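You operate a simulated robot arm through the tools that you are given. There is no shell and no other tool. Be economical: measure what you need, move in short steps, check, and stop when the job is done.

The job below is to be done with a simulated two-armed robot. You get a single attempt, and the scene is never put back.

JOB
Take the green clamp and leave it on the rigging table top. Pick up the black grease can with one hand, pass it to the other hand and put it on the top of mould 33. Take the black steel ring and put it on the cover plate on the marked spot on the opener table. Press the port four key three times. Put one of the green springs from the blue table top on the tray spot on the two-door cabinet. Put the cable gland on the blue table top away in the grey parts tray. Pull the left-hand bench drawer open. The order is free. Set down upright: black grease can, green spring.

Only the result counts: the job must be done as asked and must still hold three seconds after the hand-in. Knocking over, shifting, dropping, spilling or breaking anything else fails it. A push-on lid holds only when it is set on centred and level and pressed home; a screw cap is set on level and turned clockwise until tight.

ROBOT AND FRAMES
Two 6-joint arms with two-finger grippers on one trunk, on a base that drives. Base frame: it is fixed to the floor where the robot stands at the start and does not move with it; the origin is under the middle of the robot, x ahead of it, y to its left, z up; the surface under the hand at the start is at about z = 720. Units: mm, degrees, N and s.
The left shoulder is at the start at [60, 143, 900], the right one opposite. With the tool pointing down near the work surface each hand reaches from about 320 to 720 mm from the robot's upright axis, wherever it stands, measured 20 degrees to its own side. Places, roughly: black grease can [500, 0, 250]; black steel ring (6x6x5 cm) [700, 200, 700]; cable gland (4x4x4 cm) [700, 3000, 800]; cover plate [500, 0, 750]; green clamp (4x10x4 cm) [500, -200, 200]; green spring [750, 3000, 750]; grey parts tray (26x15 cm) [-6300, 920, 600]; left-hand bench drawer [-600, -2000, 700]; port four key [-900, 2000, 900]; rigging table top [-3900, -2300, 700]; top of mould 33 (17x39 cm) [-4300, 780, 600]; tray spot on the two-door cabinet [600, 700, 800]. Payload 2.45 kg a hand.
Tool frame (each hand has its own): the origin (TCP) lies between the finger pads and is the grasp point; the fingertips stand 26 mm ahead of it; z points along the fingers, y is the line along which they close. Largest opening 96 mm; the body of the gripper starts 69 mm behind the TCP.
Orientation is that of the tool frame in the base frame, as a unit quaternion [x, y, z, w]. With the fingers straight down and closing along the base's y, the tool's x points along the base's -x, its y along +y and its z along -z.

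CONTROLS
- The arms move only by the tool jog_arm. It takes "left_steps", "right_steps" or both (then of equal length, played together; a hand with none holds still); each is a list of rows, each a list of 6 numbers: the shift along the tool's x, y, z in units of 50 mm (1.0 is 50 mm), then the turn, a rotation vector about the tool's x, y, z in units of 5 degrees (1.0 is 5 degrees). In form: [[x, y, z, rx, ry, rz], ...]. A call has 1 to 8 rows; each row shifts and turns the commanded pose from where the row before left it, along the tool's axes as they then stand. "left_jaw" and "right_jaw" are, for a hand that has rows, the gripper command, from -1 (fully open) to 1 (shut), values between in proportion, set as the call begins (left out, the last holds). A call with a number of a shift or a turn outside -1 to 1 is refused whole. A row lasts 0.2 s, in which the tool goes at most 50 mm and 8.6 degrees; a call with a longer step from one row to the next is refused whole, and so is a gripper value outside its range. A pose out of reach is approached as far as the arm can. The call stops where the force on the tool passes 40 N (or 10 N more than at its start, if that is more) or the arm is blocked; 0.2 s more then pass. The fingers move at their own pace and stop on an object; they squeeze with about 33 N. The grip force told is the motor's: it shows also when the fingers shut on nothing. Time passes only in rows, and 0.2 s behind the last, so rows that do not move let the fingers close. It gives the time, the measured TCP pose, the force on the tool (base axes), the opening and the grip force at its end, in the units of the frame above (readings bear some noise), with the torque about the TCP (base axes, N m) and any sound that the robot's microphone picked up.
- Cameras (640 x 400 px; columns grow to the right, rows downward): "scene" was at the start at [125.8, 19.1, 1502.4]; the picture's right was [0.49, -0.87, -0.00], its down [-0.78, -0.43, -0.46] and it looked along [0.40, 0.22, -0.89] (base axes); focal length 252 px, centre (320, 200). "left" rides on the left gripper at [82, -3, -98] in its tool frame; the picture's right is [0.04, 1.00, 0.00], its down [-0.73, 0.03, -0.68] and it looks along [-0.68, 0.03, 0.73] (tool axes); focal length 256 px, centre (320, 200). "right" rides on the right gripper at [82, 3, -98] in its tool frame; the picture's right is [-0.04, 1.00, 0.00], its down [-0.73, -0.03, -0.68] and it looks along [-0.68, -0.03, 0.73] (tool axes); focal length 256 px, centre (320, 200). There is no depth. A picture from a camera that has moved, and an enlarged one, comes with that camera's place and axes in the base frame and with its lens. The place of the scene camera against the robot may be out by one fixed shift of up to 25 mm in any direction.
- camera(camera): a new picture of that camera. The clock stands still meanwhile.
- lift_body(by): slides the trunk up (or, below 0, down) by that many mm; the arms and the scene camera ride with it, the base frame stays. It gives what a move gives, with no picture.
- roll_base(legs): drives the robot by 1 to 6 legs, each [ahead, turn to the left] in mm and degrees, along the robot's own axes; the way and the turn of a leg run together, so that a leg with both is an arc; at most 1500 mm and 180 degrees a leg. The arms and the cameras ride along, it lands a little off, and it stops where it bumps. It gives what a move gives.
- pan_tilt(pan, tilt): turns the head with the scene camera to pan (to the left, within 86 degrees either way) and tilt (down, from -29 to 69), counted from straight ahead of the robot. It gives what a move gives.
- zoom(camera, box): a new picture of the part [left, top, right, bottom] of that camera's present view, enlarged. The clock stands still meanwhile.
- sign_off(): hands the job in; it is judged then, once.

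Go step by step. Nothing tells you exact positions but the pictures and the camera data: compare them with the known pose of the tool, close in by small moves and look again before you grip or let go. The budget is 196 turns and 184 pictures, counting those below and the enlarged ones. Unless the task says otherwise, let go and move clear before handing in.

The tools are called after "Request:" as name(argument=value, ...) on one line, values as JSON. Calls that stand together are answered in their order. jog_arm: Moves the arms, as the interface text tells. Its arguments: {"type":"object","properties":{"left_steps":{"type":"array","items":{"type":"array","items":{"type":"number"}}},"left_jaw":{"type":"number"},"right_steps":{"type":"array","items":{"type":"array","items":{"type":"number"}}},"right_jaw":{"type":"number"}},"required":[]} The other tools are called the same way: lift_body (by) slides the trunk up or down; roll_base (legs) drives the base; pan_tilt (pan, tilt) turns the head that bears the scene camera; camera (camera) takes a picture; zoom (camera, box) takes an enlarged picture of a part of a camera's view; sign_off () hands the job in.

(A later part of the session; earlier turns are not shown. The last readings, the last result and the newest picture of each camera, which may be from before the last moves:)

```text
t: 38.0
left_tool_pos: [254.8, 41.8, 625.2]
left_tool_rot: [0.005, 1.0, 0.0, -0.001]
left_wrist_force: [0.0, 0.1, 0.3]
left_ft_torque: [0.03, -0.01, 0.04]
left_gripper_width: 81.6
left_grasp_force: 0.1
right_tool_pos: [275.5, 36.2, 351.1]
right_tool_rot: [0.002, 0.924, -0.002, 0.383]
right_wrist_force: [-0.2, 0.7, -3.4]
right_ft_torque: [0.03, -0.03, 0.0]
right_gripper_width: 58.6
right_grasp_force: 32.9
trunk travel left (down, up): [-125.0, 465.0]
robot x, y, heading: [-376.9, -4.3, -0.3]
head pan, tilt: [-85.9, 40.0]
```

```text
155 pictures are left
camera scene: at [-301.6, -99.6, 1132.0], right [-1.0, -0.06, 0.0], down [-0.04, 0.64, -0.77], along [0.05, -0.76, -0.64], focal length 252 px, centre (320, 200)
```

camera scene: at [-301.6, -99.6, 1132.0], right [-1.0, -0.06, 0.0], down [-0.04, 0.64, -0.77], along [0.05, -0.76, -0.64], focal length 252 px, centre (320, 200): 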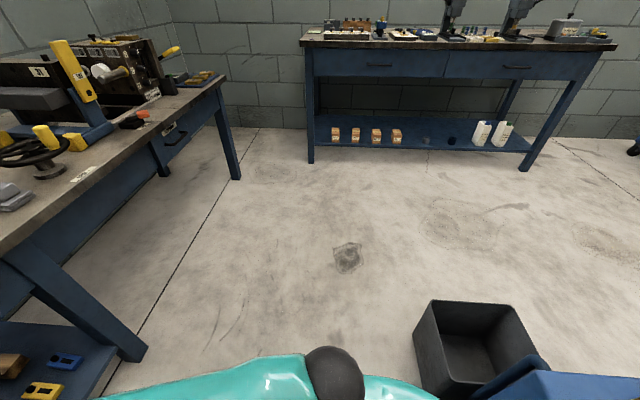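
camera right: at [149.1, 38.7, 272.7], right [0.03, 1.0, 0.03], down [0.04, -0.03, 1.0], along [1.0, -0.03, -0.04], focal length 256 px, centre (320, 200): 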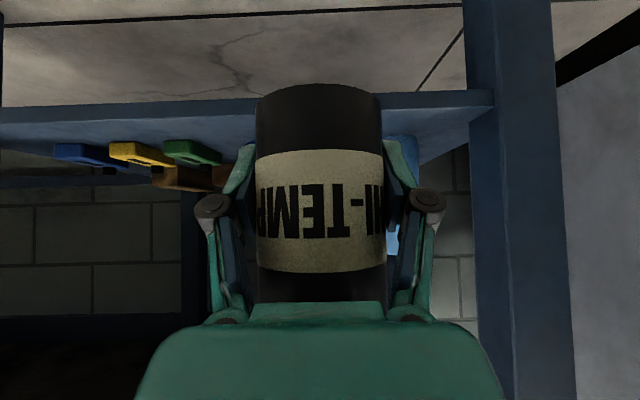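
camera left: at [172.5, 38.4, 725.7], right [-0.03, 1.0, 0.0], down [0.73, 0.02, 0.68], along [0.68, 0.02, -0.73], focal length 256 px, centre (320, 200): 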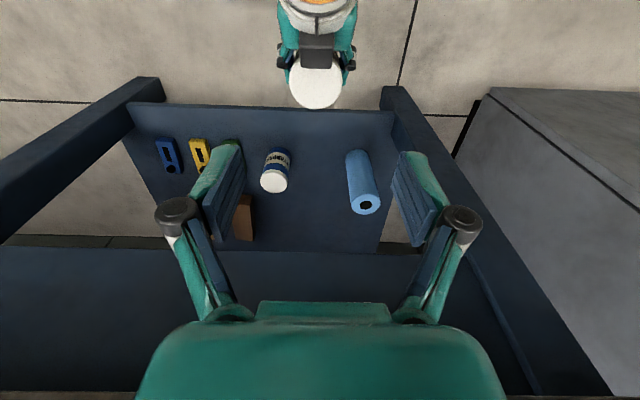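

An aisle cart and a bin are close behind; nothing else nearby. For the pass I bring the can closer and tilt the left hand 15° so its camera stays clear of the right wrist.

Request:
jog_arm(right_steps=[[0.424, 0, -0.424, 0, 0, 0], [0.424, 0, -0.424, 0, 0, 0], [0.424, 0, -0.424, 0, 0, 0], [0, 0, 0, 0, 0, 0], [0, 0, 0, 0, 0, 0], [0, 0, 0, 0, 0, 0]], left_steps=[[0.48, -0.03, 0, 0, 0, 0], [0.48, -0.03, 0, 0, 0, 0], [0.48, -0.03, 0, 0, 0, 0], [0, 0, 0, 0, 1, 0], [0, 0, 0, 0, 1, 0], [0, 0, 0, 0, 1, 0]])

Request:
pan_tilt(pan=0, tilt=55)

Request:
camera(camera="left")

Request:
camera(camera="scene")

```text
t: 39.4
left_tool_pos: [182.2, 37.7, 625.0]
left_tool_rot: [0.006, 0.991, 0.0, -0.131]
left_wrist_force: [-0.2, -0.8, 1.7]
left_ft_torque: [-0.03, -0.01, 0.02]
left_gripper_width: 81.4
left_grasp_force: 0.1
right_tool_pos: [185.5, 35.5, 348.9]
right_tool_rot: [0.003, 0.924, -0.002, 0.383]
right_wrist_force: [-0.9, 0.1, -3.5]
right_ft_torque: [-0.04, 0.0, 0.04]
right_gripper_width: 58.3
right_grasp_force: 33.3
trunk travel left (down, up): [-125.0, 465.0]
robot x, y, heading: [-376.5, -6.1, -0.7]
head pan, tilt: [-85.9, 40.0]
```

```text
t: 41.0
left_tool_pos: [182.3, 37.7, 624.9]
left_tool_rot: [0.006, 0.991, 0.001, -0.13]
left_wrist_force: [-0.1, -0.6, 0.4]
left_ft_torque: [0.02, 0.0, -0.04]
left_gripper_width: 81.5
left_grasp_force: 0.1
right_tool_pos: [185.0, 36.2, 349.5]
right_tool_rot: [0.002, 0.924, -0.001, 0.382]
right_wrist_force: [0.9, -0.5, -2.9]
right_ft_torque: [0.02, 0.01, -0.03]
right_gripper_width: 58.5
right_grasp_force: 33.0
trunk travel left (down, up): [-125.0, 465.0]
robot x, y, heading: [-375.3, -5.2, -0.5]
head pan, tilt: [0.0, 55.0]
```

```text
154 pictures are left
camera left: at [129.8, 35.1, 741.5], right [-0.03, 1.0, 0.01], down [0.88, 0.02, 0.47], along [0.47, 0.02, -0.89], focal length 256 px, centre (320, 200)
```

left: 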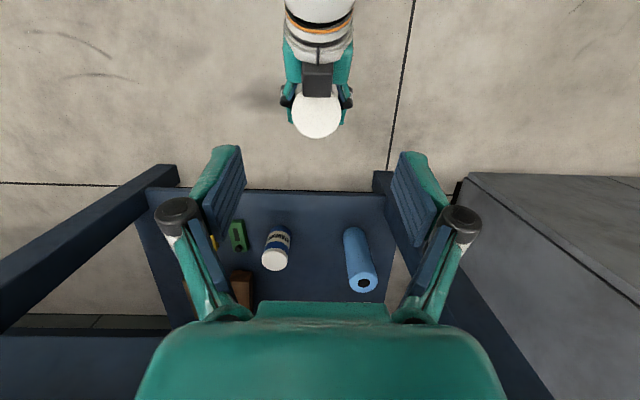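

```text
153 pictures are left
camera scene: at [-234.9, -15.4, 1111.3], right [-0.01, -1.0, 0.0], down [-0.82, 0.01, -0.57], along [0.57, -0.01, -0.82], focal length 252 px, centre (320, 200)
```

scene: 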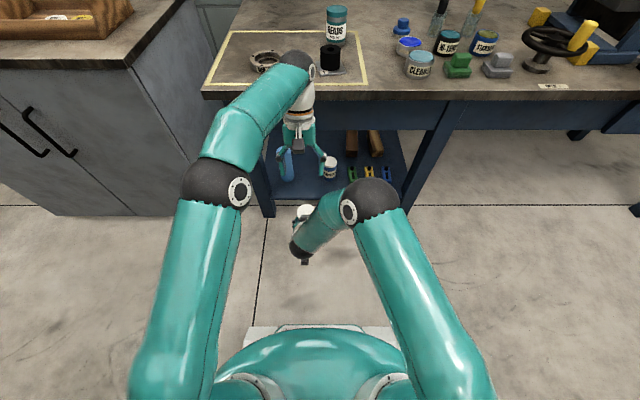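

The can axis is at about [184, 35], lid top near 423. I lower the left hand to just above the lid and check.

Request:
jog_arm(left_steps=[[-0.22, -0.01, 0.79, 0, 0, 0], [-0.22, -0.01, 0.79, 0, 0, 0], [-0.22, -0.01, 0.79, 0, 0, 0], [-0.22, -0.01, 0.79, 0, 0, 0]])

Request:
camera(camera="left")

Request:
zoom(camera="scene", box=[220, 120, 400, 290])

```text
t: 42.0
left_tool_pos: [184.8, 40.0, 461.6]
left_tool_rot: [0.006, 0.991, 0.0, -0.131]
left_wrist_force: [0.1, -0.6, 0.2]
left_ft_torque: [0.01, -0.04, -0.01]
left_gripper_width: 81.5
left_grasp_force: 0.1
right_tool_pos: [184.8, 35.7, 350.2]
right_tool_rot: [0.002, 0.924, -0.001, 0.383]
right_wrist_force: [0.0, 1.0, -3.3]
right_ft_torque: [0.02, 0.0, 0.0]
right_gripper_width: 58.2
right_grasp_force: 32.8
trunk travel left (down, up): [-125.0, 465.0]
robot x, y, heading: [-375.7, -2.7, -0.6]
head pan, tilt: [0.0, 55.0]
```

```text
152 pictures are left
camera left: at [130.5, 36.9, 577.8], right [-0.03, 1.0, 0.01], down [0.88, 0.02, 0.47], along [0.47, 0.02, -0.89], focal length 256 px, centre (320, 200)
```

left: 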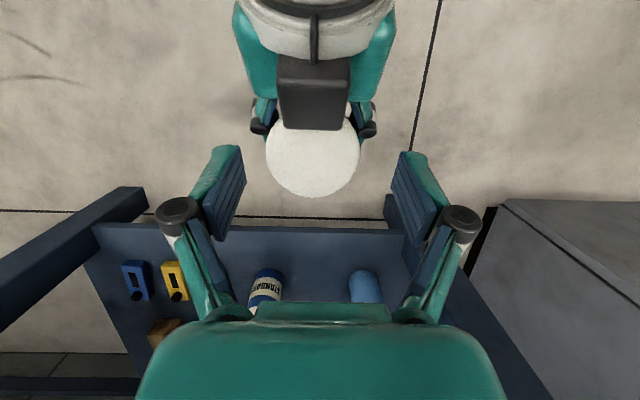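

```text
2.35 times, centred on (310, 205) of scene
camera zoom: at [-235.0, -15.5, 1111.3], right [-0.01, -1.0, 0.0], down [-0.82, 0.01, -0.57], along [0.57, 0.0, -0.82], focal length 593 px, centre (344, 188)
```

zoom: 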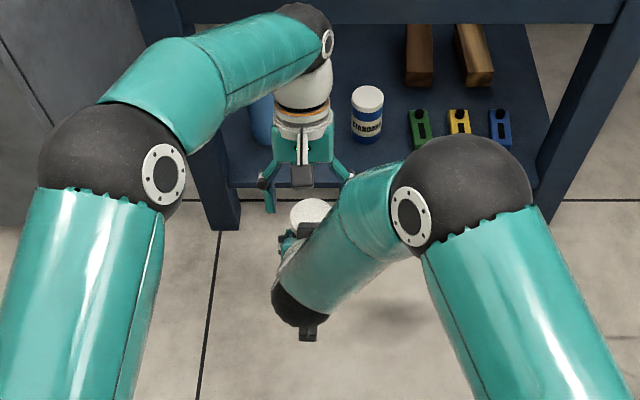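

The lid is straight below the left fingers. I lower the last 41 mm and close the left hand on the lid.

Request:
jog_arm(left_steps=[[-0.11, -0.04, 0.4, 0, 0, 0], [-0.1, -0.04, 0.39, 0, 0, 0], [0, 0, 0, 0, 0, 0]])

Request:
camera(camera="left")

```text
t: 42.8
left_tool_pos: [183.0, 35.9, 420.3]
left_tool_rot: [0.005, 0.991, 0.0, -0.131]
left_wrist_force: [0.6, 0.5, 0.1]
left_ft_torque: [0.01, -0.01, -0.01]
left_gripper_width: 81.6
left_grasp_force: 0.1
right_tool_pos: [185.0, 35.4, 349.2]
right_tool_rot: [0.003, 0.924, -0.003, 0.383]
right_wrist_force: [-0.1, 0.8, -3.9]
right_ft_torque: [0.03, -0.01, -0.02]
right_gripper_width: 58.4
right_grasp_force: 33.2
trunk travel left (down, up): [-125.0, 465.0]
robot x, y, heading: [-375.8, -3.7, -0.4]
head pan, tilt: [0.0, 55.0]
```

```text
150 pictures are left
camera left: at [131.5, 31.9, 536.2], right [-0.03, 1.0, 0.01], down [0.89, 0.02, 0.47], along [0.46, 0.02, -0.89], focal length 256 px, centre (320, 200)
```

left: 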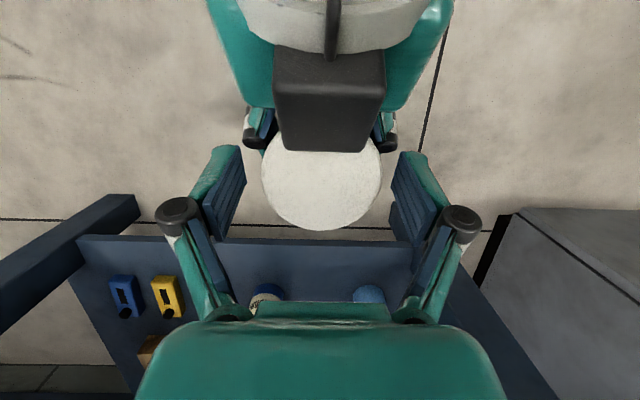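

Request:
jog_arm(left_steps=[[-0.03, 0, 0.1, 0, 0, 0], [0, 0, 0, 0, 0, 0]])

Request:
jog_arm(left_steps=[[0, 0, 0, 0, 0, 0], [0, 0, 0, 0, 0, 0], [0, 0, 0, 0, 0, 0], [0, 0, 0, 0, 0, 0]], left_jaw=1)

```text
t: 43.4
left_tool_pos: [181.9, 33.5, 415.4]
left_tool_rot: [0.005, 0.991, -0.001, -0.131]
left_wrist_force: [-0.1, -0.3, 0.6]
left_ft_torque: [0.0, 0.01, 0.01]
left_gripper_width: 81.4
left_grasp_force: 0.1
right_tool_pos: [185.2, 34.9, 350.8]
right_tool_rot: [0.002, 0.924, -0.001, 0.382]
right_wrist_force: [0.0, 0.4, -2.8]
right_ft_torque: [0.01, 0.03, -0.02]
right_gripper_width: 58.2
right_grasp_force: 32.4
trunk travel left (down, up): [-125.0, 465.0]
robot x, y, heading: [-375.6, -2.0, -0.4]
head pan, tilt: [0.0, 55.0]
```

```text
t: 44.4
left_tool_pos: [182.9, 34.8, 415.7]
left_tool_rot: [0.006, 0.991, 0.001, -0.131]
left_wrist_force: [-0.5, 12.8, 4.8]
left_ft_torque: [0.61, 0.04, -0.05]
left_gripper_width: 59.6
left_grasp_force: 33.0
right_tool_pos: [185.0, 35.0, 348.5]
right_tool_rot: [0.005, 0.925, -0.002, 0.381]
right_wrist_force: [1.1, -13.5, -8.7]
right_ft_torque: [0.26, -0.05, 0.09]
right_gripper_width: 58.5
right_grasp_force: 33.2
trunk travel left (down, up): [-125.0, 465.0]
robot x, y, heading: [-373.9, 0.6, -0.7]
head pan, tilt: [0.0, 55.0]
```

Both hands hold the can. I open the right hand and draw it away back and down.

Request:
jog_arm(right_steps=[[0, 0, 0, 0, 0, 0], [0, 0, 0, 0, 0, 0], [0, 0, 0, 0, 0, 0]], right_jaw=-0.7)

Request:
jog_arm(right_steps=[[0.3, 0, -0.1, 0, 0, 0], [0.5, 0, -0.2, 0, 0, 0], [0.5, 0, -0.3, 0, 0, 0], [0.4, 0, -0.4, 0, 0, 0]])

Request:
camera(camera="left")

Request:
camera(camera="right")

```text
t: 45.2
left_tool_pos: [182.2, 32.0, 414.6]
left_tool_rot: [0.006, 0.991, -0.001, -0.13]
left_wrist_force: [6.0, -6.4, -4.9]
left_ft_torque: [-0.02, -0.13, 0.22]
left_gripper_width: 59.5
left_grasp_force: 33.3
right_tool_pos: [185.8, 35.9, 350.7]
right_tool_rot: [0.002, 0.924, -0.001, 0.383]
right_wrist_force: [-6.0, 7.8, 5.1]
right_ft_torque: [-0.49, -0.19, -0.25]
right_gripper_width: 81.8
right_grasp_force: 0.1
trunk travel left (down, up): [-125.0, 465.0]
robot x, y, heading: [-377.9, -3.7, -0.5]
head pan, tilt: [0.0, 55.0]
```

```text
t: 46.2
left_tool_pos: [183.7, 33.5, 415.8]
left_tool_rot: [0.006, 0.991, 0.0, -0.131]
left_wrist_force: [0.3, 0.0, 0.0]
left_ft_torque: [0.0, 0.01, 0.01]
left_gripper_width: 59.5
left_grasp_force: 33.4
right_tool_pos: [92.6, 22.2, 315.8]
right_tool_rot: [0.021, 0.926, -0.007, 0.378]
right_wrist_force: [0.2, 0.5, 0.6]
right_ft_torque: [0.0, 0.03, -0.03]
right_gripper_width: 81.6
right_grasp_force: 0.0
trunk travel left (down, up): [-125.0, 465.0]
robot x, y, heading: [-379.0, -1.1, -0.4]
head pan, tilt: [0.0, 55.0]
```

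```text
149 pictures are left
camera left: at [130.1, 30.6, 530.7], right [-0.03, 1.0, 0.01], down [0.89, 0.02, 0.46], along [0.46, 0.02, -0.89], focal length 256 px, centre (320, 200)
```

left: 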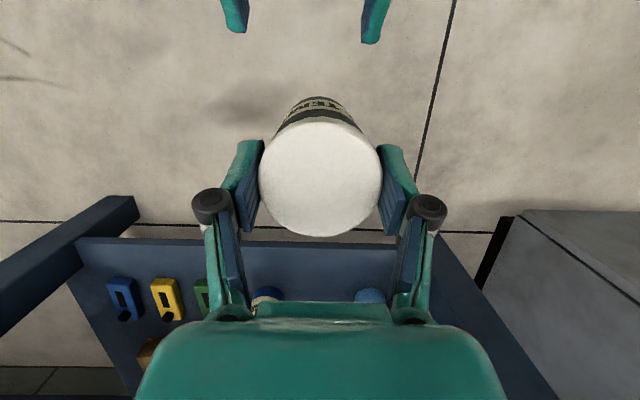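

```text
148 pictures are left
camera right: at [-32.4, 31.0, 329.3], right [0.07, 1.0, 0.03], down [0.05, -0.03, 1.0], along [1.0, -0.07, -0.05], focal length 256 px, centre (320, 200)
```

right: 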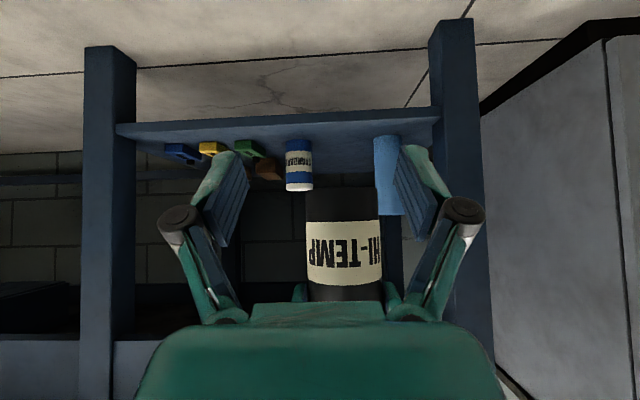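

The can is now in the left hand alone. I move it aside to the left and bring the right hand over to the green clamp's y.

Request:
jog_arm(left_steps=[[0.11, 0.7, -0.41, 0, 0, 0], [0.11, 0.7, -0.41, 0, 0, 0], [0.11, 0.7, -0.41, 0, 0, 0], [0.11, 0.7, -0.41, 0, 0, 0], [0.11, 0.7, -0.41, 0, 0, 0], [0.11, 0.7, -0.41, 0, 0, 0], [0.11, 0.7, -0.41, 0, 0, 0]], right_steps=[[0, 0, 0, -0.33, -0.13, -0.38], [0, -0.79, 0, 0, 0, 0], [0, -0.79, 0, 0, 0, 0], [0, -0.79, 0, 0, 0, 0], [0, -0.79, 0, 0, 0, 0], [0, -0.79, 0, 0, 0, 0], [0, 0, 0, 0, 0, 0]])

Request:
roll_base(legs=[[240, 0]])

Request:
camera(camera="right")

```text
t: 47.8
left_tool_pos: [185.4, 279.9, 560.8]
left_tool_rot: [0.006, 0.991, 0.0, -0.131]
left_wrist_force: [-0.2, 0.8, -3.1]
left_ft_torque: [0.0, 0.02, -0.02]
left_gripper_width: 59.3
left_grasp_force: 33.3
right_tool_pos: [99.3, -135.6, 335.1]
right_tool_rot: [-0.015, 0.923, -0.002, 0.385]
right_wrist_force: [-0.3, -0.4, 1.1]
right_ft_torque: [-0.01, 0.0, -0.02]
right_gripper_width: 81.5
right_grasp_force: 0.0
right hand out of reach, approached as far as the arm can: row 6
trunk travel left (down, up): [-125.0, 465.0]
robot x, y, heading: [-379.4, 0.1, -0.4]
head pan, tilt: [0.0, 55.0]
```

```text
t: 49.2
left_tool_pos: [286.9, 284.0, 585.9]
left_tool_rot: [0.006, 0.984, -0.001, -0.179]
left_wrist_force: [-276.2, -25.4, 41.7]
left_ft_torque: [3.33, -40.93, -2.11]
left_gripper_width: 59.3
left_grasp_force: 33.1
right_tool_pos: [241.1, -133.5, 341.0]
right_tool_rot: [-0.017, 0.921, -0.001, 0.389]
right_wrist_force: [0.7, 0.2, -0.1]
right_ft_torque: [-0.02, 0.0, -0.07]
right_gripper_width: 81.4
right_grasp_force: 0.2
trunk travel left (down, up): [-125.0, 465.0]
robot x, y, heading: [-235.4, -4.5, 0.4]
head pan, tilt: [0.0, 55.0]
stopped in leg 1: the force on the tool passed its limit at 290 N (the readings are from after the stop); the commanded pose is now the measured one
```

```text
147 pictures are left
camera right: at [115.5, -133.3, 351.5], right [0.0, 1.0, 0.01], down [0.03, -0.01, 1.0], along [1.0, 0.0, -0.03], focal length 256 px, centre (320, 200)
```

right: 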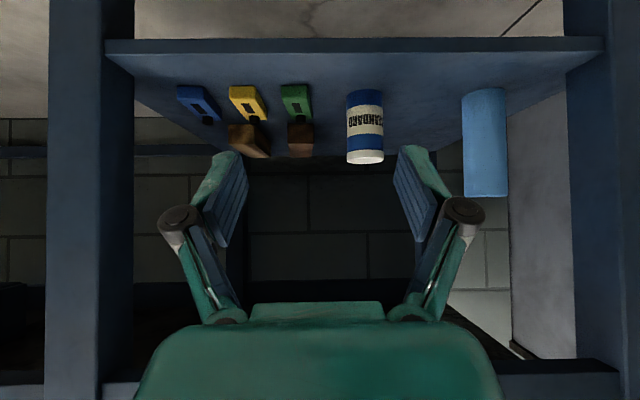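

The left hand ran into the table edge with the drive. I back off at once and check.

Request:
roll_base(legs=[[-60, 0]])

Request:
camera(camera="left")

Request:
camera(camera="scene")

```text
t: 50.2
left_tool_pos: [249.7, 285.3, 558.3]
left_tool_rot: [0.004, 0.984, -0.002, -0.18]
left_wrist_force: [-0.3, 0.7, -3.1]
left_ft_torque: [-0.03, 0.02, -0.02]
left_gripper_width: 59.2
left_grasp_force: 33.0
right_tool_pos: [188.3, -131.3, 328.8]
right_tool_rot: [-0.018, 0.926, -0.002, 0.376]
right_wrist_force: [-0.4, 0.5, 0.9]
right_ft_torque: [0.0, -0.01, -0.01]
right_gripper_width: 81.5
right_grasp_force: 0.0
trunk travel left (down, up): [-125.0, 465.0]
robot x, y, heading: [-295.7, 0.8, 0.4]
head pan, tilt: [0.0, 55.0]
```

```text
146 pictures are left
camera left: at [209.1, 282.6, 679.9], right [-0.03, 1.0, 0.01], down [0.93, 0.02, 0.37], along [0.37, 0.02, -0.93], focal length 256 px, centre (320, 200)
```

left: 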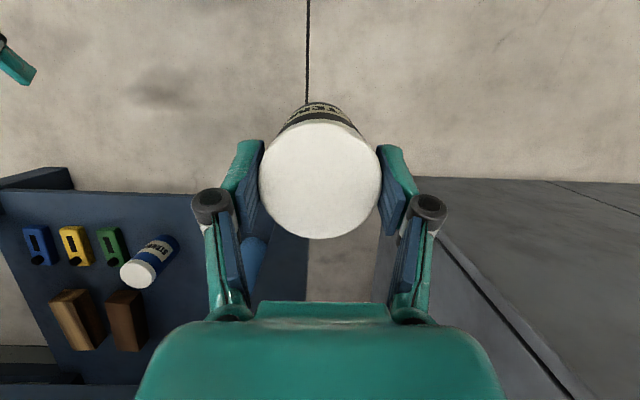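

```text
145 pictures are left
camera scene: at [-152.5, -13.5, 1111.0], right [0.01, -1.0, 0.0], down [-0.82, -0.01, -0.57], along [0.57, 0.0, -0.82], focal length 252 px, centre (320, 200)
```

scene: 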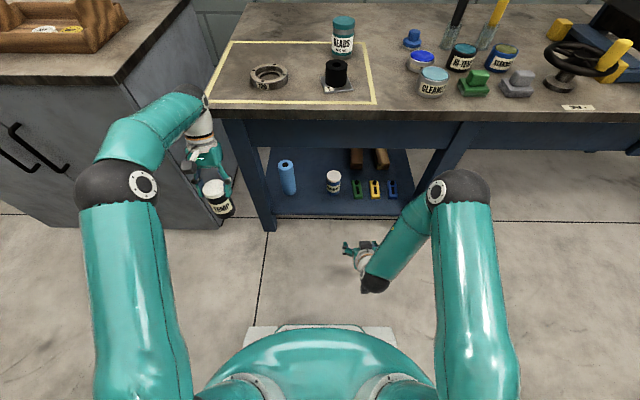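

Nothing was disturbed and the can still sits firmly. I draw the left hand back toward the body and restore its 15° tilt before driving again.

Request:
jog_arm(left_steps=[[0.75, 0, 0.28, 0, 0, 0], [0.75, 0, 0.28, 0, 0, 0], [0.75, 0, 0.28, 0, 0, 0], [0.75, 0, 0.28, 0, 0, 0], [0.75, 0, 0.28, 0, 0, 0], [0, 0, 0, 0, -1, 0], [0, 0, 0, 0, -0.14, 0]], right_steps=[[0, 0, 0.4, 0, 0, 0], [0, 0, 0.4, 0, 0, 0], [0, 0, 0.0, 0, 0, 0], [0, 0, 0, 0, 0, 0], [0, 0, 0, 0, 0, 0], [0, 0, 0, 0, 0, 0], [0, 0, 0, 0, 0, 0]])

Request:
camera(camera="scene")

```text
t: 51.8
left_tool_pos: [48.2, 287.8, 561.7]
left_tool_rot: [0.004, 0.991, -0.003, -0.131]
left_wrist_force: [0.3, -1.0, -3.0]
left_ft_torque: [-0.04, 0.03, 0.0]
left_gripper_width: 59.4
left_grasp_force: 33.2
right_tool_pos: [216.0, -129.1, 300.9]
right_tool_rot: [-0.017, 0.927, -0.005, 0.376]
right_wrist_force: [0.2, -0.6, -0.6]
right_ft_torque: [0.02, -0.02, -0.02]
right_gripper_width: 81.8
right_grasp_force: 0.1
trunk travel left (down, up): [-125.0, 465.0]
robot x, y, heading: [-296.9, -4.8, 0.4]
head pan, tilt: [0.0, 55.0]
```

```text
144 pictures are left
camera scene: at [-152.8, -13.6, 1111.3], right [0.01, -1.0, 0.0], down [-0.82, -0.01, -0.57], along [0.57, 0.0, -0.82], focal length 252 px, centre (320, 200)
```

scene: 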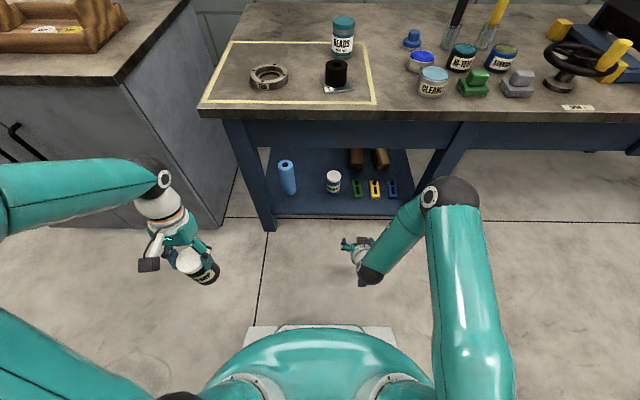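

Left hand is clear now. I square the right hand, shift to y about -168 and drive 170 mm forward.

Request:
jog_arm(right_steps=[[0, 0, 0, 0.04, -0.18, 0.4], [0, -0.4, 0, 0, 0, 0], [0, -0.4, 0, 0, 0, 0]], right_jaw=-0.3)

Request:
roll_base(legs=[[80, 0], [85, 0]])

Request:
camera(camera="right")

Request:
camera(camera="scene")

```text
t: 52.6
left_tool_pos: [48.7, 287.7, 561.6]
left_tool_rot: [0.005, 0.991, -0.002, -0.131]
left_wrist_force: [0.2, -0.3, -2.3]
left_ft_torque: [0.0, 0.01, 0.01]
left_gripper_width: 59.5
left_grasp_force: 33.2
right_tool_pos: [223.4, -141.1, 314.5]
right_tool_rot: [0.001, 0.925, -0.004, 0.381]
right_wrist_force: [0.3, -0.1, -0.2]
right_ft_torque: [0.01, 0.01, 0.0]
right_gripper_width: 62.7
right_grasp_force: 0.1
right hand out of reach, approached as far as the arm can: row 2, 3
trunk travel left (down, up): [-125.0, 465.0]
robot x, y, heading: [-295.3, -5.3, 0.4]
head pan, tilt: [0.0, 55.0]
```

```text
t: 54.3
left_tool_pos: [213.6, 289.0, 561.9]
left_tool_rot: [0.004, 0.991, -0.003, -0.131]
left_wrist_force: [-0.6, 0.2, -3.5]
left_ft_torque: [-0.01, -0.01, 0.0]
left_gripper_width: 59.5
left_grasp_force: 32.7
right_tool_pos: [389.1, -139.4, 315.3]
right_tool_rot: [0.001, 0.925, -0.003, 0.381]
right_wrist_force: [-0.2, 0.0, 1.0]
right_ft_torque: [0.03, -0.01, -0.01]
right_gripper_width: 62.6
right_grasp_force: 0.1
trunk travel left (down, up): [-125.0, 465.0]
robot x, y, heading: [-131.1, -2.0, 0.6]
head pan, tilt: [0.0, 55.0]
```

```text
143 pictures are left
camera right: at [263.1, -135.6, 325.9], right [0.03, 1.0, 0.02], down [0.04, -0.02, 1.0], along [1.0, -0.03, -0.04], focal length 256 px, centre (320, 200)
```

right: 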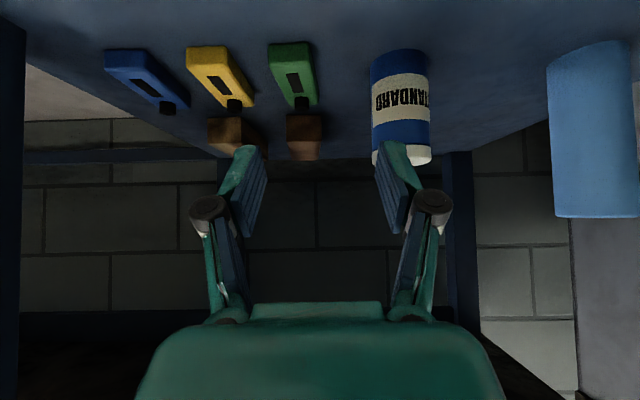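

```text
142 pictures are left
camera scene: at [12.2, -12.3, 1111.3], right [0.01, -1.0, 0.0], down [-0.82, -0.01, -0.57], along [0.57, 0.0, -0.82], focal length 252 px, centre (320, 200)
```

scene: 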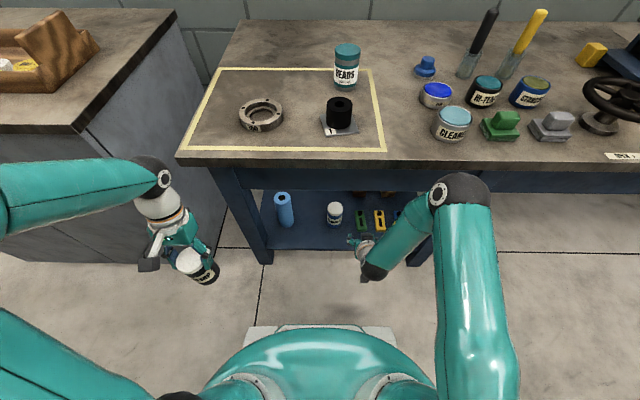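

The clamp runs along x, centred near [546, -169]. I move forward and sideways toward it.

Request:
jog_arm(right_steps=[[-0.17, -0.1, 0.594, 0, 0, 0], [-0.17, -0.25, 0.594, 0, 0, 0], [-0.17, -0.25, 0.594, 0, 0, 0]])

Request:
camera(camera="right")

```text
t: 55.1
left_tool_pos: [212.4, 288.9, 561.4]
left_tool_rot: [0.004, 0.991, -0.001, -0.131]
left_wrist_force: [-0.9, -0.4, -3.0]
left_ft_torque: [0.02, 0.01, 0.05]
left_gripper_width: 59.6
left_grasp_force: 32.1
right_tool_pos: [473.4, -160.4, 273.6]
right_tool_rot: [0.002, 0.925, -0.008, 0.379]
right_wrist_force: [-0.5, 0.1, -1.5]
right_ft_torque: [0.02, 0.02, 0.01]
right_gripper_width: 62.5
right_grasp_force: 0.1
right hand out of reach, approached as far as the arm can: row 2, 3
trunk travel left (down, up): [-125.0, 465.0]
robot x, y, heading: [-129.1, -0.5, 0.3]
head pan, tilt: [0.0, 55.0]
```

```text
141 pictures are left
camera right: at [348.1, -156.1, 285.5], right [0.04, 1.0, 0.02], down [0.05, -0.02, 1.0], along [1.0, -0.04, -0.05], focal length 256 px, centre (320, 200)
```

right: 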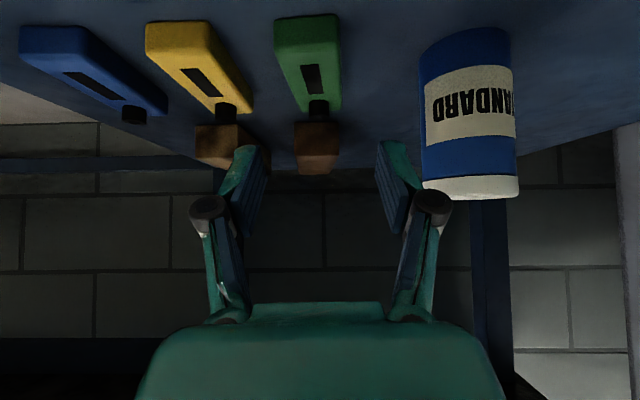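

The clamp body is low (about 20 mm) with a knob at the far end; centre about [540, -167]. I come down onto it.

Request:
jog_arm(right_steps=[[0.113, 0, 0.594, 0, 0, 0], [0.113, 0, 0.594, 0, 0, 0]])

Request:
camera(camera="right")

```text
t: 55.7
left_tool_pos: [213.1, 288.8, 562.4]
left_tool_rot: [0.003, 0.991, -0.002, -0.131]
left_wrist_force: [-0.4, -1.3, -3.5]
left_ft_torque: [0.01, 0.02, 0.02]
left_gripper_width: 59.7
left_grasp_force: 33.3
right_tool_pos: [510.8, -159.6, 224.6]
right_tool_rot: [0.002, 0.925, -0.007, 0.379]
right_wrist_force: [-0.2, 0.3, 0.0]
right_ft_torque: [0.01, 0.03, -0.01]
right_gripper_width: 62.5
right_grasp_force: 0.0
trunk travel left (down, up): [-125.0, 465.0]
robot x, y, heading: [-128.4, 0.9, 0.5]
head pan, tilt: [0.0, 55.0]
```

```text
140 pictures are left
camera right: at [384.4, -155.1, 235.8], right [0.04, 1.0, 0.02], down [0.05, -0.02, 1.0], along [1.0, -0.04, -0.05], focal length 256 px, centre (320, 200)
```

right: 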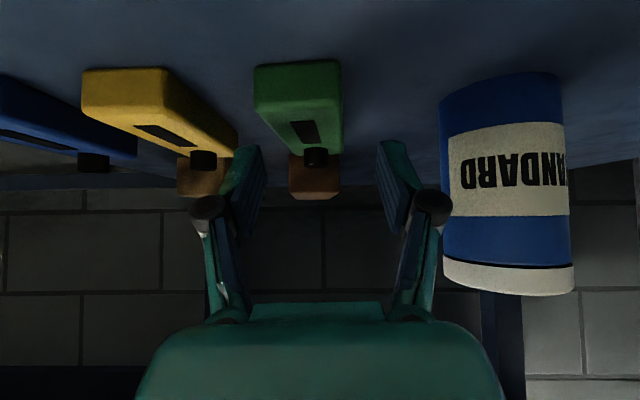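

Request:
jog_arm(right_steps=[[0, -0.14, 0, 0, 0, 0], [0, 0, 0, 0, 0, 0]], right_jaw=-0.45)

```text
t: 56.3
left_tool_pos: [213.2, 289.9, 562.1]
left_tool_rot: [0.004, 0.991, -0.002, -0.131]
left_wrist_force: [-0.7, 0.2, -3.1]
left_ft_torque: [0.0, 0.01, 0.02]
left_gripper_width: 59.6
left_grasp_force: 33.1
right_tool_pos: [512.1, -162.9, 226.4]
right_tool_rot: [0.002, 0.925, -0.006, 0.379]
right_wrist_force: [0.3, -0.3, -0.3]
right_ft_torque: [0.01, 0.02, 0.03]
right_gripper_width: 69.7
right_grasp_force: 0.1
right hand out of reach, approached as far as the arm can: row 1
trunk travel left (down, up): [-125.0, 465.0]
robot x, y, heading: [-131.1, -3.4, 0.4]
head pan, tilt: [0.0, 55.0]
```

Request:
jog_arm(right_steps=[[0.09, -0.03, 0.28, 0, 0, 0], [0.09, -0.03, 0.28, 0, 0, 0], [0, 0, 0, 0, 0, 0]])

Request:
camera(camera="right")

```text
t: 57.1
left_tool_pos: [213.7, 288.9, 561.9]
left_tool_rot: [0.004, 0.991, -0.001, -0.132]
left_wrist_force: [-0.2, 0.3, -2.9]
left_ft_torque: [0.01, 0.01, 0.01]
left_gripper_width: 59.8
left_grasp_force: 32.7
right_tool_pos: [528.3, -164.8, 201.5]
right_tool_rot: [0.002, 0.925, -0.007, 0.379]
right_wrist_force: [0.8, -0.6, -0.2]
right_ft_torque: [-0.01, 0.02, 0.02]
right_gripper_width: 69.8
right_grasp_force: 0.0
trunk travel left (down, up): [-125.0, 465.0]
robot x, y, heading: [-127.8, -4.0, 0.1]
head pan, tilt: [0.0, 55.0]
```

```text
139 pictures are left
camera right: at [401.2, -159.1, 212.4], right [0.04, 1.0, 0.02], down [0.05, -0.02, 1.0], along [1.0, -0.04, -0.05], focal length 256 px, centre (320, 200)
```

right: 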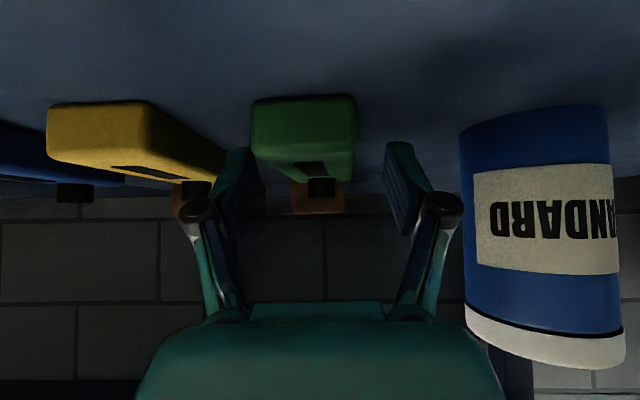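

Request:
jog_arm(right_steps=[[0, 0, 0, 0, 0, 0], [0, 0, 0, 0, 0, 0], [0, 0, 0, 0, 0, 0], [0, 0, 0, 0, 0, 0]], right_jaw=1)

Request:
jog_arm(right_steps=[[-0.3, 0, -0.3, 0, 0, 0], [-0.35, 0, -0.35, 0, 0, 0], [-0.35, 0, -0.35, 0, 0, 0]])

Request:
camera(camera="right")

```text
t: 58.1
left_tool_pos: [213.7, 288.9, 561.7]
left_tool_rot: [0.004, 0.991, -0.002, -0.131]
left_wrist_force: [-1.1, -0.1, -2.1]
left_ft_torque: [0.02, -0.02, 0.0]
left_gripper_width: 59.4
left_grasp_force: 33.1
right_tool_pos: [526.8, -162.7, 202.4]
right_tool_rot: [0.003, 0.925, -0.008, 0.379]
right_wrist_force: [0.4, -1.3, 0.8]
right_ft_torque: [-0.1, 0.2, 0.08]
right_gripper_width: 39.7
right_grasp_force: 33.2
trunk travel left (down, up): [-125.0, 465.0]
robot x, y, heading: [-128.4, -1.5, 0.4]
head pan, tilt: [0.0, 55.0]
```

```text
t: 58.9
left_tool_pos: [214.3, 288.2, 561.7]
left_tool_rot: [0.004, 0.991, -0.002, -0.131]
left_wrist_force: [-0.3, -0.1, -2.9]
left_ft_torque: [0.01, -0.01, -0.01]
left_gripper_width: 59.6
left_grasp_force: 33.2
right_tool_pos: [527.2, -163.8, 268.4]
right_tool_rot: [0.001, 0.925, -0.002, 0.38]
right_wrist_force: [-0.7, -0.2, -5.2]
right_ft_torque: [0.0, 0.05, 0.03]
right_gripper_width: 39.7
right_grasp_force: 33.1
trunk travel left (down, up): [-125.0, 465.0]
robot x, y, heading: [-132.8, -0.4, 0.6]
head pan, tilt: [0.0, 55.0]
```

```text
138 pictures are left
camera right: at [400.5, -159.5, 280.6], right [0.03, 1.0, 0.02], down [0.04, -0.03, 1.0], along [1.0, -0.03, -0.05], focal length 256 px, centre (320, 200)
```

right: 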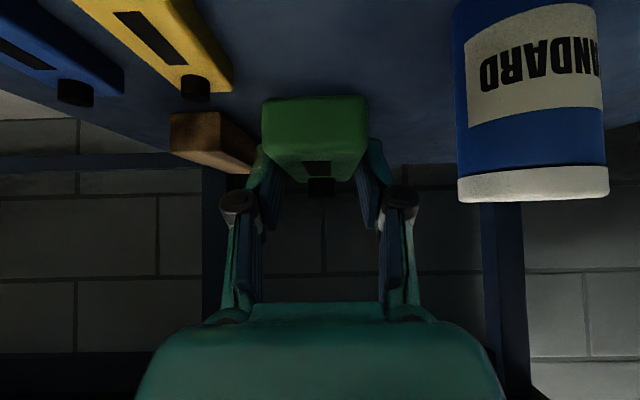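

The clamp is held. I back out, retract the right arm and raise the trunk, then look around.

Request:
roll_base(legs=[[-190, 0]])

Request:
jog_arm(right_steps=[[0.4, 0.2, -0.4, 0, 0, 0], [0.4, 0.2, -0.4, 0, 0, 0], [0.2, 0.2, -0.2, 0, 0, 0]])

Request:
lift_body(by=400)

Request:
pan_tilt(pan=-86, tilt=30)

Request:
camera(camera="scene")

Request:
pan_tilt(pan=86, tilt=30)

Request:
camera(camera="scene")

```text
t: 60.5
left_tool_pos: [23.9, 287.5, 562.1]
left_tool_rot: [0.003, 0.991, -0.003, -0.131]
left_wrist_force: [0.3, -0.7, -2.0]
left_ft_torque: [0.02, 0.0, 0.0]
left_gripper_width: 59.3
left_grasp_force: 33.0
right_tool_pos: [337.1, -164.8, 268.7]
right_tool_rot: [0.001, 0.925, -0.003, 0.381]
right_wrist_force: [0.7, -0.2, -5.7]
right_ft_torque: [0.02, 0.05, -0.01]
right_gripper_width: 39.7
right_grasp_force: 33.2
trunk travel left (down, up): [-125.0, 465.0]
robot x, y, heading: [-322.7, -6.6, 0.5]
head pan, tilt: [0.0, 55.0]
```

```text
t: 61.3
left_tool_pos: [23.6, 287.3, 561.4]
left_tool_rot: [0.003, 0.991, -0.002, -0.131]
left_wrist_force: [-0.1, 0.2, -3.2]
left_ft_torque: [0.01, 0.0, 0.02]
left_gripper_width: 59.6
left_grasp_force: 33.2
right_tool_pos: [264.8, -133.3, 270.8]
right_tool_rot: [0.0, 0.925, -0.003, 0.381]
right_wrist_force: [0.1, 0.4, -5.6]
right_ft_torque: [-0.02, 0.03, 0.0]
right_gripper_width: 39.8
right_grasp_force: 32.8
trunk travel left (down, up): [-125.0, 465.0]
robot x, y, heading: [-318.9, -1.6, 0.8]
head pan, tilt: [0.0, 55.0]
```

```text
t: 65.1
left_tool_pos: [24.7, 287.3, 962.2]
left_tool_rot: [0.005, 0.991, -0.003, -0.131]
left_wrist_force: [0.9, 0.1, -3.1]
left_ft_torque: [0.02, -0.01, 0.02]
left_gripper_width: 59.5
left_grasp_force: 32.7
right_tool_pos: [266.1, -132.3, 669.5]
right_tool_rot: [0.0, 0.925, -0.002, 0.38]
right_wrist_force: [0.4, -0.1, -5.1]
right_ft_torque: [0.01, 0.08, 0.02]
right_gripper_width: 39.7
right_grasp_force: 32.6
trunk travel left (down, up): [-525.0, 65.0]
robot x, y, heading: [-322.2, -3.0, 0.7]
head pan, tilt: [0.0, 55.0]
```

```text
t: 66.7
left_tool_pos: [23.6, 288.1, 962.0]
left_tool_rot: [0.004, 0.991, -0.002, -0.131]
left_wrist_force: [0.0, -0.1, -3.0]
left_ft_torque: [0.01, -0.01, 0.0]
left_gripper_width: 59.5
left_grasp_force: 33.0
right_tool_pos: [265.5, -135.1, 669.3]
right_tool_rot: [0.0, 0.925, -0.002, 0.38]
right_wrist_force: [0.1, -0.3, -5.6]
right_ft_torque: [-0.04, 0.08, 0.01]
right_gripper_width: 39.7
right_grasp_force: 33.1
trunk travel left (down, up): [-525.0, 65.0]
robot x, y, heading: [-318.9, -2.6, 0.8]
head pan, tilt: [-85.9, 30.0]
```

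```text
137 pictures are left
camera scene: at [-241.5, -104.6, 1547.3], right [-1.0, -0.08, 0.0], down [-0.04, 0.5, -0.87], along [0.07, -0.86, -0.5], focal length 252 px, centre (320, 200)
```

scene: 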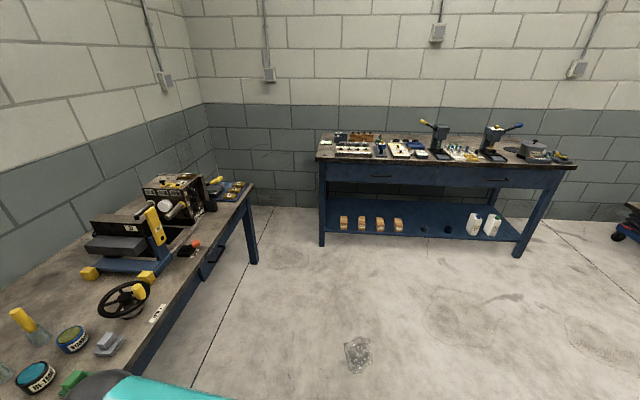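

```text
t: 69.3
left_tool_pos: [24.2, 286.9, 963.2]
left_tool_rot: [0.004, 0.991, -0.002, -0.132]
left_wrist_force: [0.2, -0.6, -2.6]
left_ft_torque: [-0.02, -0.03, 0.02]
left_gripper_width: 59.7
left_grasp_force: 33.2
right_tool_pos: [265.5, -133.6, 668.6]
right_tool_rot: [0.001, 0.925, -0.004, 0.381]
right_wrist_force: [0.1, -0.2, -5.5]
right_ft_torque: [0.02, 0.05, 0.04]
right_gripper_width: 39.8
right_grasp_force: 32.9
trunk travel left (down, up): [-525.0, 65.0]
robot x, y, heading: [-319.2, -6.6, 0.4]
head pan, tilt: [85.9, 30.0]
```

```text
136 pictures are left
camera scene: at [-243.0, 75.8, 1547.3], right [1.0, -0.06, 0.0], down [-0.03, -0.5, -0.87], along [0.05, 0.86, -0.5], focal length 252 px, centre (320, 200)
```

scene: 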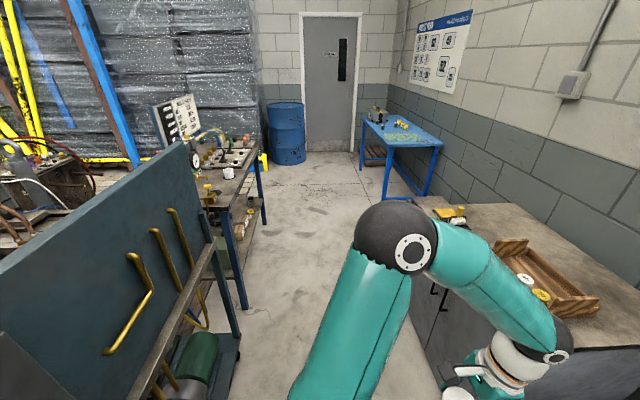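

The way out is to the right, between the table and the drawer bench. I turn right in a small arc away from the cart, then look along -x.

Request:
roll_base(legs=[[120, -90]])

Request:
pan_tilt(pan=-80, tilt=30)

Request:
camera(camera="scene")

Request:
pan_tilt(pan=-20, tilt=25)

Request:
camera(camera="scene")

```text
t: 73.0
left_tool_pos: [137.8, -302.5, 962.2]
left_tool_rot: [0.588, 0.798, 0.078, -0.108]
left_wrist_force: [0.1, -1.0, -3.1]
left_ft_torque: [0.04, -0.02, -0.01]
left_gripper_width: 59.5
left_grasp_force: 33.1
right_tool_pos: [-185.6, -659.5, 671.5]
right_tool_rot: [0.555, 0.746, -0.232, 0.287]
right_wrist_force: [-1.3, -0.2, -6.3]
right_ft_torque: [0.06, 0.02, 0.01]
right_gripper_width: 39.8
right_grasp_force: 33.1
trunk travel left (down, up): [-525.0, 65.0]
robot x, y, heading: [-190.2, -44.8, -74.1]
head pan, tilt: [85.9, 30.0]
stopped in leg 1: the robot was blocked; the commanded pose is now the measured one
```

```text
t: 75.5
left_tool_pos: [140.0, -302.5, 963.3]
left_tool_rot: [0.587, 0.799, 0.077, -0.107]
left_wrist_force: [0.2, 0.4, -3.3]
left_ft_torque: [-0.02, -0.02, 0.01]
left_gripper_width: 59.5
left_grasp_force: 32.8
right_tool_pos: [-184.0, -660.4, 671.8]
right_tool_rot: [0.554, 0.746, -0.233, 0.288]
right_wrist_force: [0.7, 0.0, -5.8]
right_ft_torque: [0.08, 0.0, 0.03]
right_gripper_width: 39.5
right_grasp_force: 32.8
trunk travel left (down, up): [-525.0, 65.0]
robot x, y, heading: [-190.4, -41.5, -73.9]
head pan, tilt: [-80.0, 30.0]
```

```text
135 pictures are left
camera scene: at [-243.7, -152.9, 1547.3], right [-0.44, 0.9, 0.0], down [0.45, 0.22, -0.87], along [-0.78, -0.38, -0.5], focal length 252 px, centre (320, 200)
```

scene: 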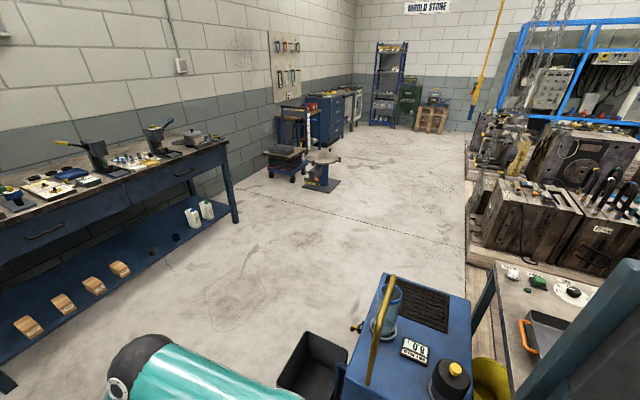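

```text
t: 76.8
left_tool_pos: [139.0, -301.8, 963.5]
left_tool_rot: [0.588, 0.798, 0.077, -0.107]
left_wrist_force: [-0.3, -0.4, -2.9]
left_ft_torque: [0.01, 0.0, 0.0]
left_gripper_width: 59.5
left_grasp_force: 33.3
right_tool_pos: [-184.1, -659.4, 672.3]
right_tool_rot: [0.553, 0.746, -0.233, 0.288]
right_wrist_force: [-0.9, -0.2, -5.2]
right_ft_torque: [0.04, 0.03, 0.01]
right_gripper_width: 39.8
right_grasp_force: 33.1
trunk travel left (down, up): [-525.0, 65.0]
robot x, y, heading: [-188.8, -39.4, -74.2]
head pan, tilt: [-20.0, 25.0]
```

```text
134 pictures are left
camera scene: at [-169.0, -205.3, 1555.2], right [-1.0, 0.07, 0.0], down [0.03, 0.42, -0.91], along [-0.07, -0.9, -0.42], focal length 252 px, centre (320, 200)
```

scene: 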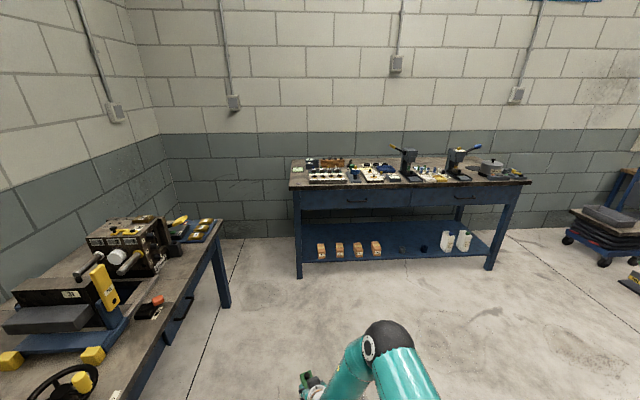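

The turn was blocked at -74°. I look down at both sides before moving more.

Request:
pan_tilt(pan=86, tilt=55)

Request:
camera(camera="scene")

Request:
pan_tilt(pan=-86, tilt=65)

Request:
camera(camera="scene")

```text
t: 78.7
left_tool_pos: [140.9, -302.7, 962.5]
left_tool_rot: [0.588, 0.798, 0.077, -0.107]
left_wrist_force: [-0.1, -0.2, -3.1]
left_ft_torque: [0.0, 0.03, 0.01]
left_gripper_width: 59.4
left_grasp_force: 32.9
right_tool_pos: [-182.7, -660.5, 672.0]
right_tool_rot: [0.553, 0.746, -0.233, 0.288]
right_wrist_force: [-0.4, 0.0, -5.8]
right_ft_torque: [0.09, 0.0, -0.02]
right_gripper_width: 39.6
right_grasp_force: 32.5
trunk travel left (down, up): [-525.0, 65.0]
robot x, y, heading: [-189.1, -43.5, -74.1]
head pan, tilt: [85.9, 55.0]
```

```text
133 pictures are left
camera scene: at [-91.8, -98.5, 1511.3], right [0.2, -0.98, 0.0], down [-0.8, -0.17, -0.57], along [0.56, 0.12, -0.82], focal length 252 px, centre (320, 200)
```

scene: 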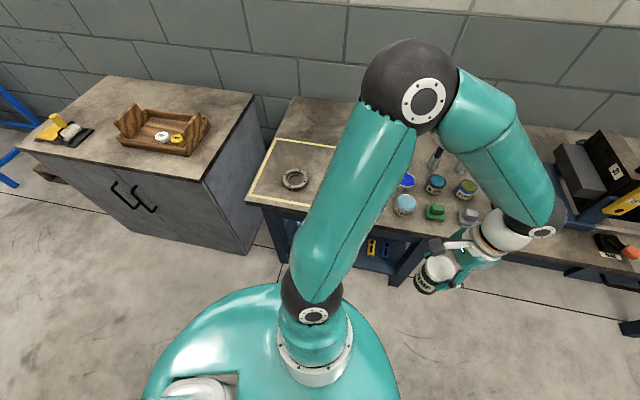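

```text
t: 81.2
left_tool_pos: [139.7, -302.1, 963.5]
left_tool_rot: [0.588, 0.798, 0.077, -0.107]
left_wrist_force: [0.1, -0.1, -2.8]
left_ft_torque: [0.03, 0.02, 0.01]
left_gripper_width: 59.4
left_grasp_force: 32.7
right_tool_pos: [-183.2, -659.3, 671.3]
right_tool_rot: [0.553, 0.746, -0.233, 0.288]
right_wrist_force: [1.3, 1.0, -5.5]
right_ft_torque: [0.1, 0.05, 0.04]
right_gripper_width: 39.7
right_grasp_force: 33.1
trunk travel left (down, up): [-525.0, 65.0]
robot x, y, heading: [-185.8, -39.2, -74.1]
head pan, tilt: [-85.9, 65.0]
```

```text
132 pictures are left
camera scene: at [-219.4, -134.0, 1499.7], right [-0.34, 0.94, 0.0], down [0.85, 0.31, -0.42], along [-0.4, -0.14, -0.91], focal length 252 px, centre (320, 200)
```

scene: 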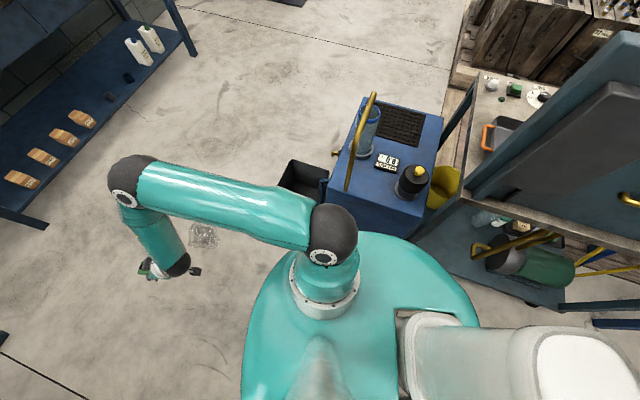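

The torso's rear is against the blue machine/cart corner. I drive straight ahead away from it, then continue the turn.

Request:
roll_base(legs=[[450, 0], [500, -16], [0, -45]])

Request:
pan_tilt(pan=-40, tilt=25)

Request:
camera(camera="scene")

```text
t: 88.9
left_tool_pos: [-72.3, -1364.8, 963.2]
left_tool_rot: [0.916, 0.379, 0.121, -0.052]
left_wrist_force: [0.2, -0.2, -4.0]
left_ft_torque: [-0.01, 0.02, -0.01]
left_gripper_width: 59.5
left_grasp_force: 32.5
right_tool_pos: [-538.6, -1247.8, 673.0]
right_tool_rot: [0.865, 0.349, -0.343, 0.108]
right_wrist_force: [0.1, -0.3, -5.8]
right_ft_torque: [0.04, -0.05, 0.03]
right_gripper_width: 39.7
right_grasp_force: 33.1
trunk travel left (down, up): [-525.0, 65.0]
robot x, y, heading: [38.5, -979.2, -136.2]
head pan, tilt: [-85.9, 65.0]
```

```text
t: 90.0
left_tool_pos: [-72.4, -1364.4, 962.6]
left_tool_rot: [0.916, 0.379, 0.121, -0.052]
left_wrist_force: [0.7, -0.5, -3.8]
left_ft_torque: [0.01, 0.0, 0.01]
left_gripper_width: 59.5
left_grasp_force: 32.4
right_tool_pos: [-537.7, -1249.4, 674.4]
right_tool_rot: [0.866, 0.348, -0.343, 0.107]
right_wrist_force: [0.0, -1.0, -5.3]
right_ft_torque: [0.01, -0.08, -0.04]
right_gripper_width: 40.1
right_grasp_force: 32.5
trunk travel left (down, up): [-525.0, 65.0]
robot x, y, heading: [37.4, -982.6, -136.3]
head pan, tilt: [-40.0, 25.0]
```

```text
131 pictures are left
camera scene: at [-91.8, -1044.3, 1555.2], right [-0.07, 1.0, 0.0], down [0.42, 0.03, -0.91], along [-0.9, -0.06, -0.42], focal length 252 px, centre (320, 200)
```

scene: 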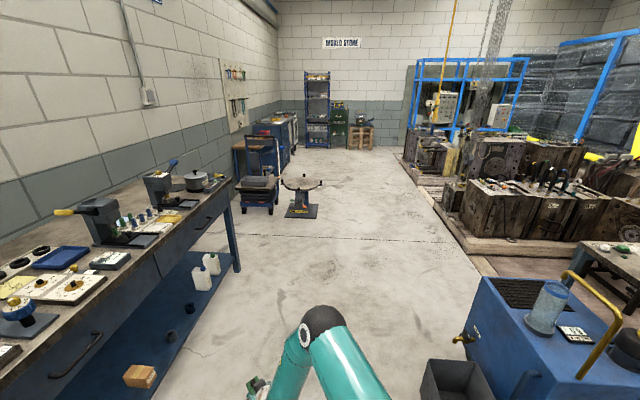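

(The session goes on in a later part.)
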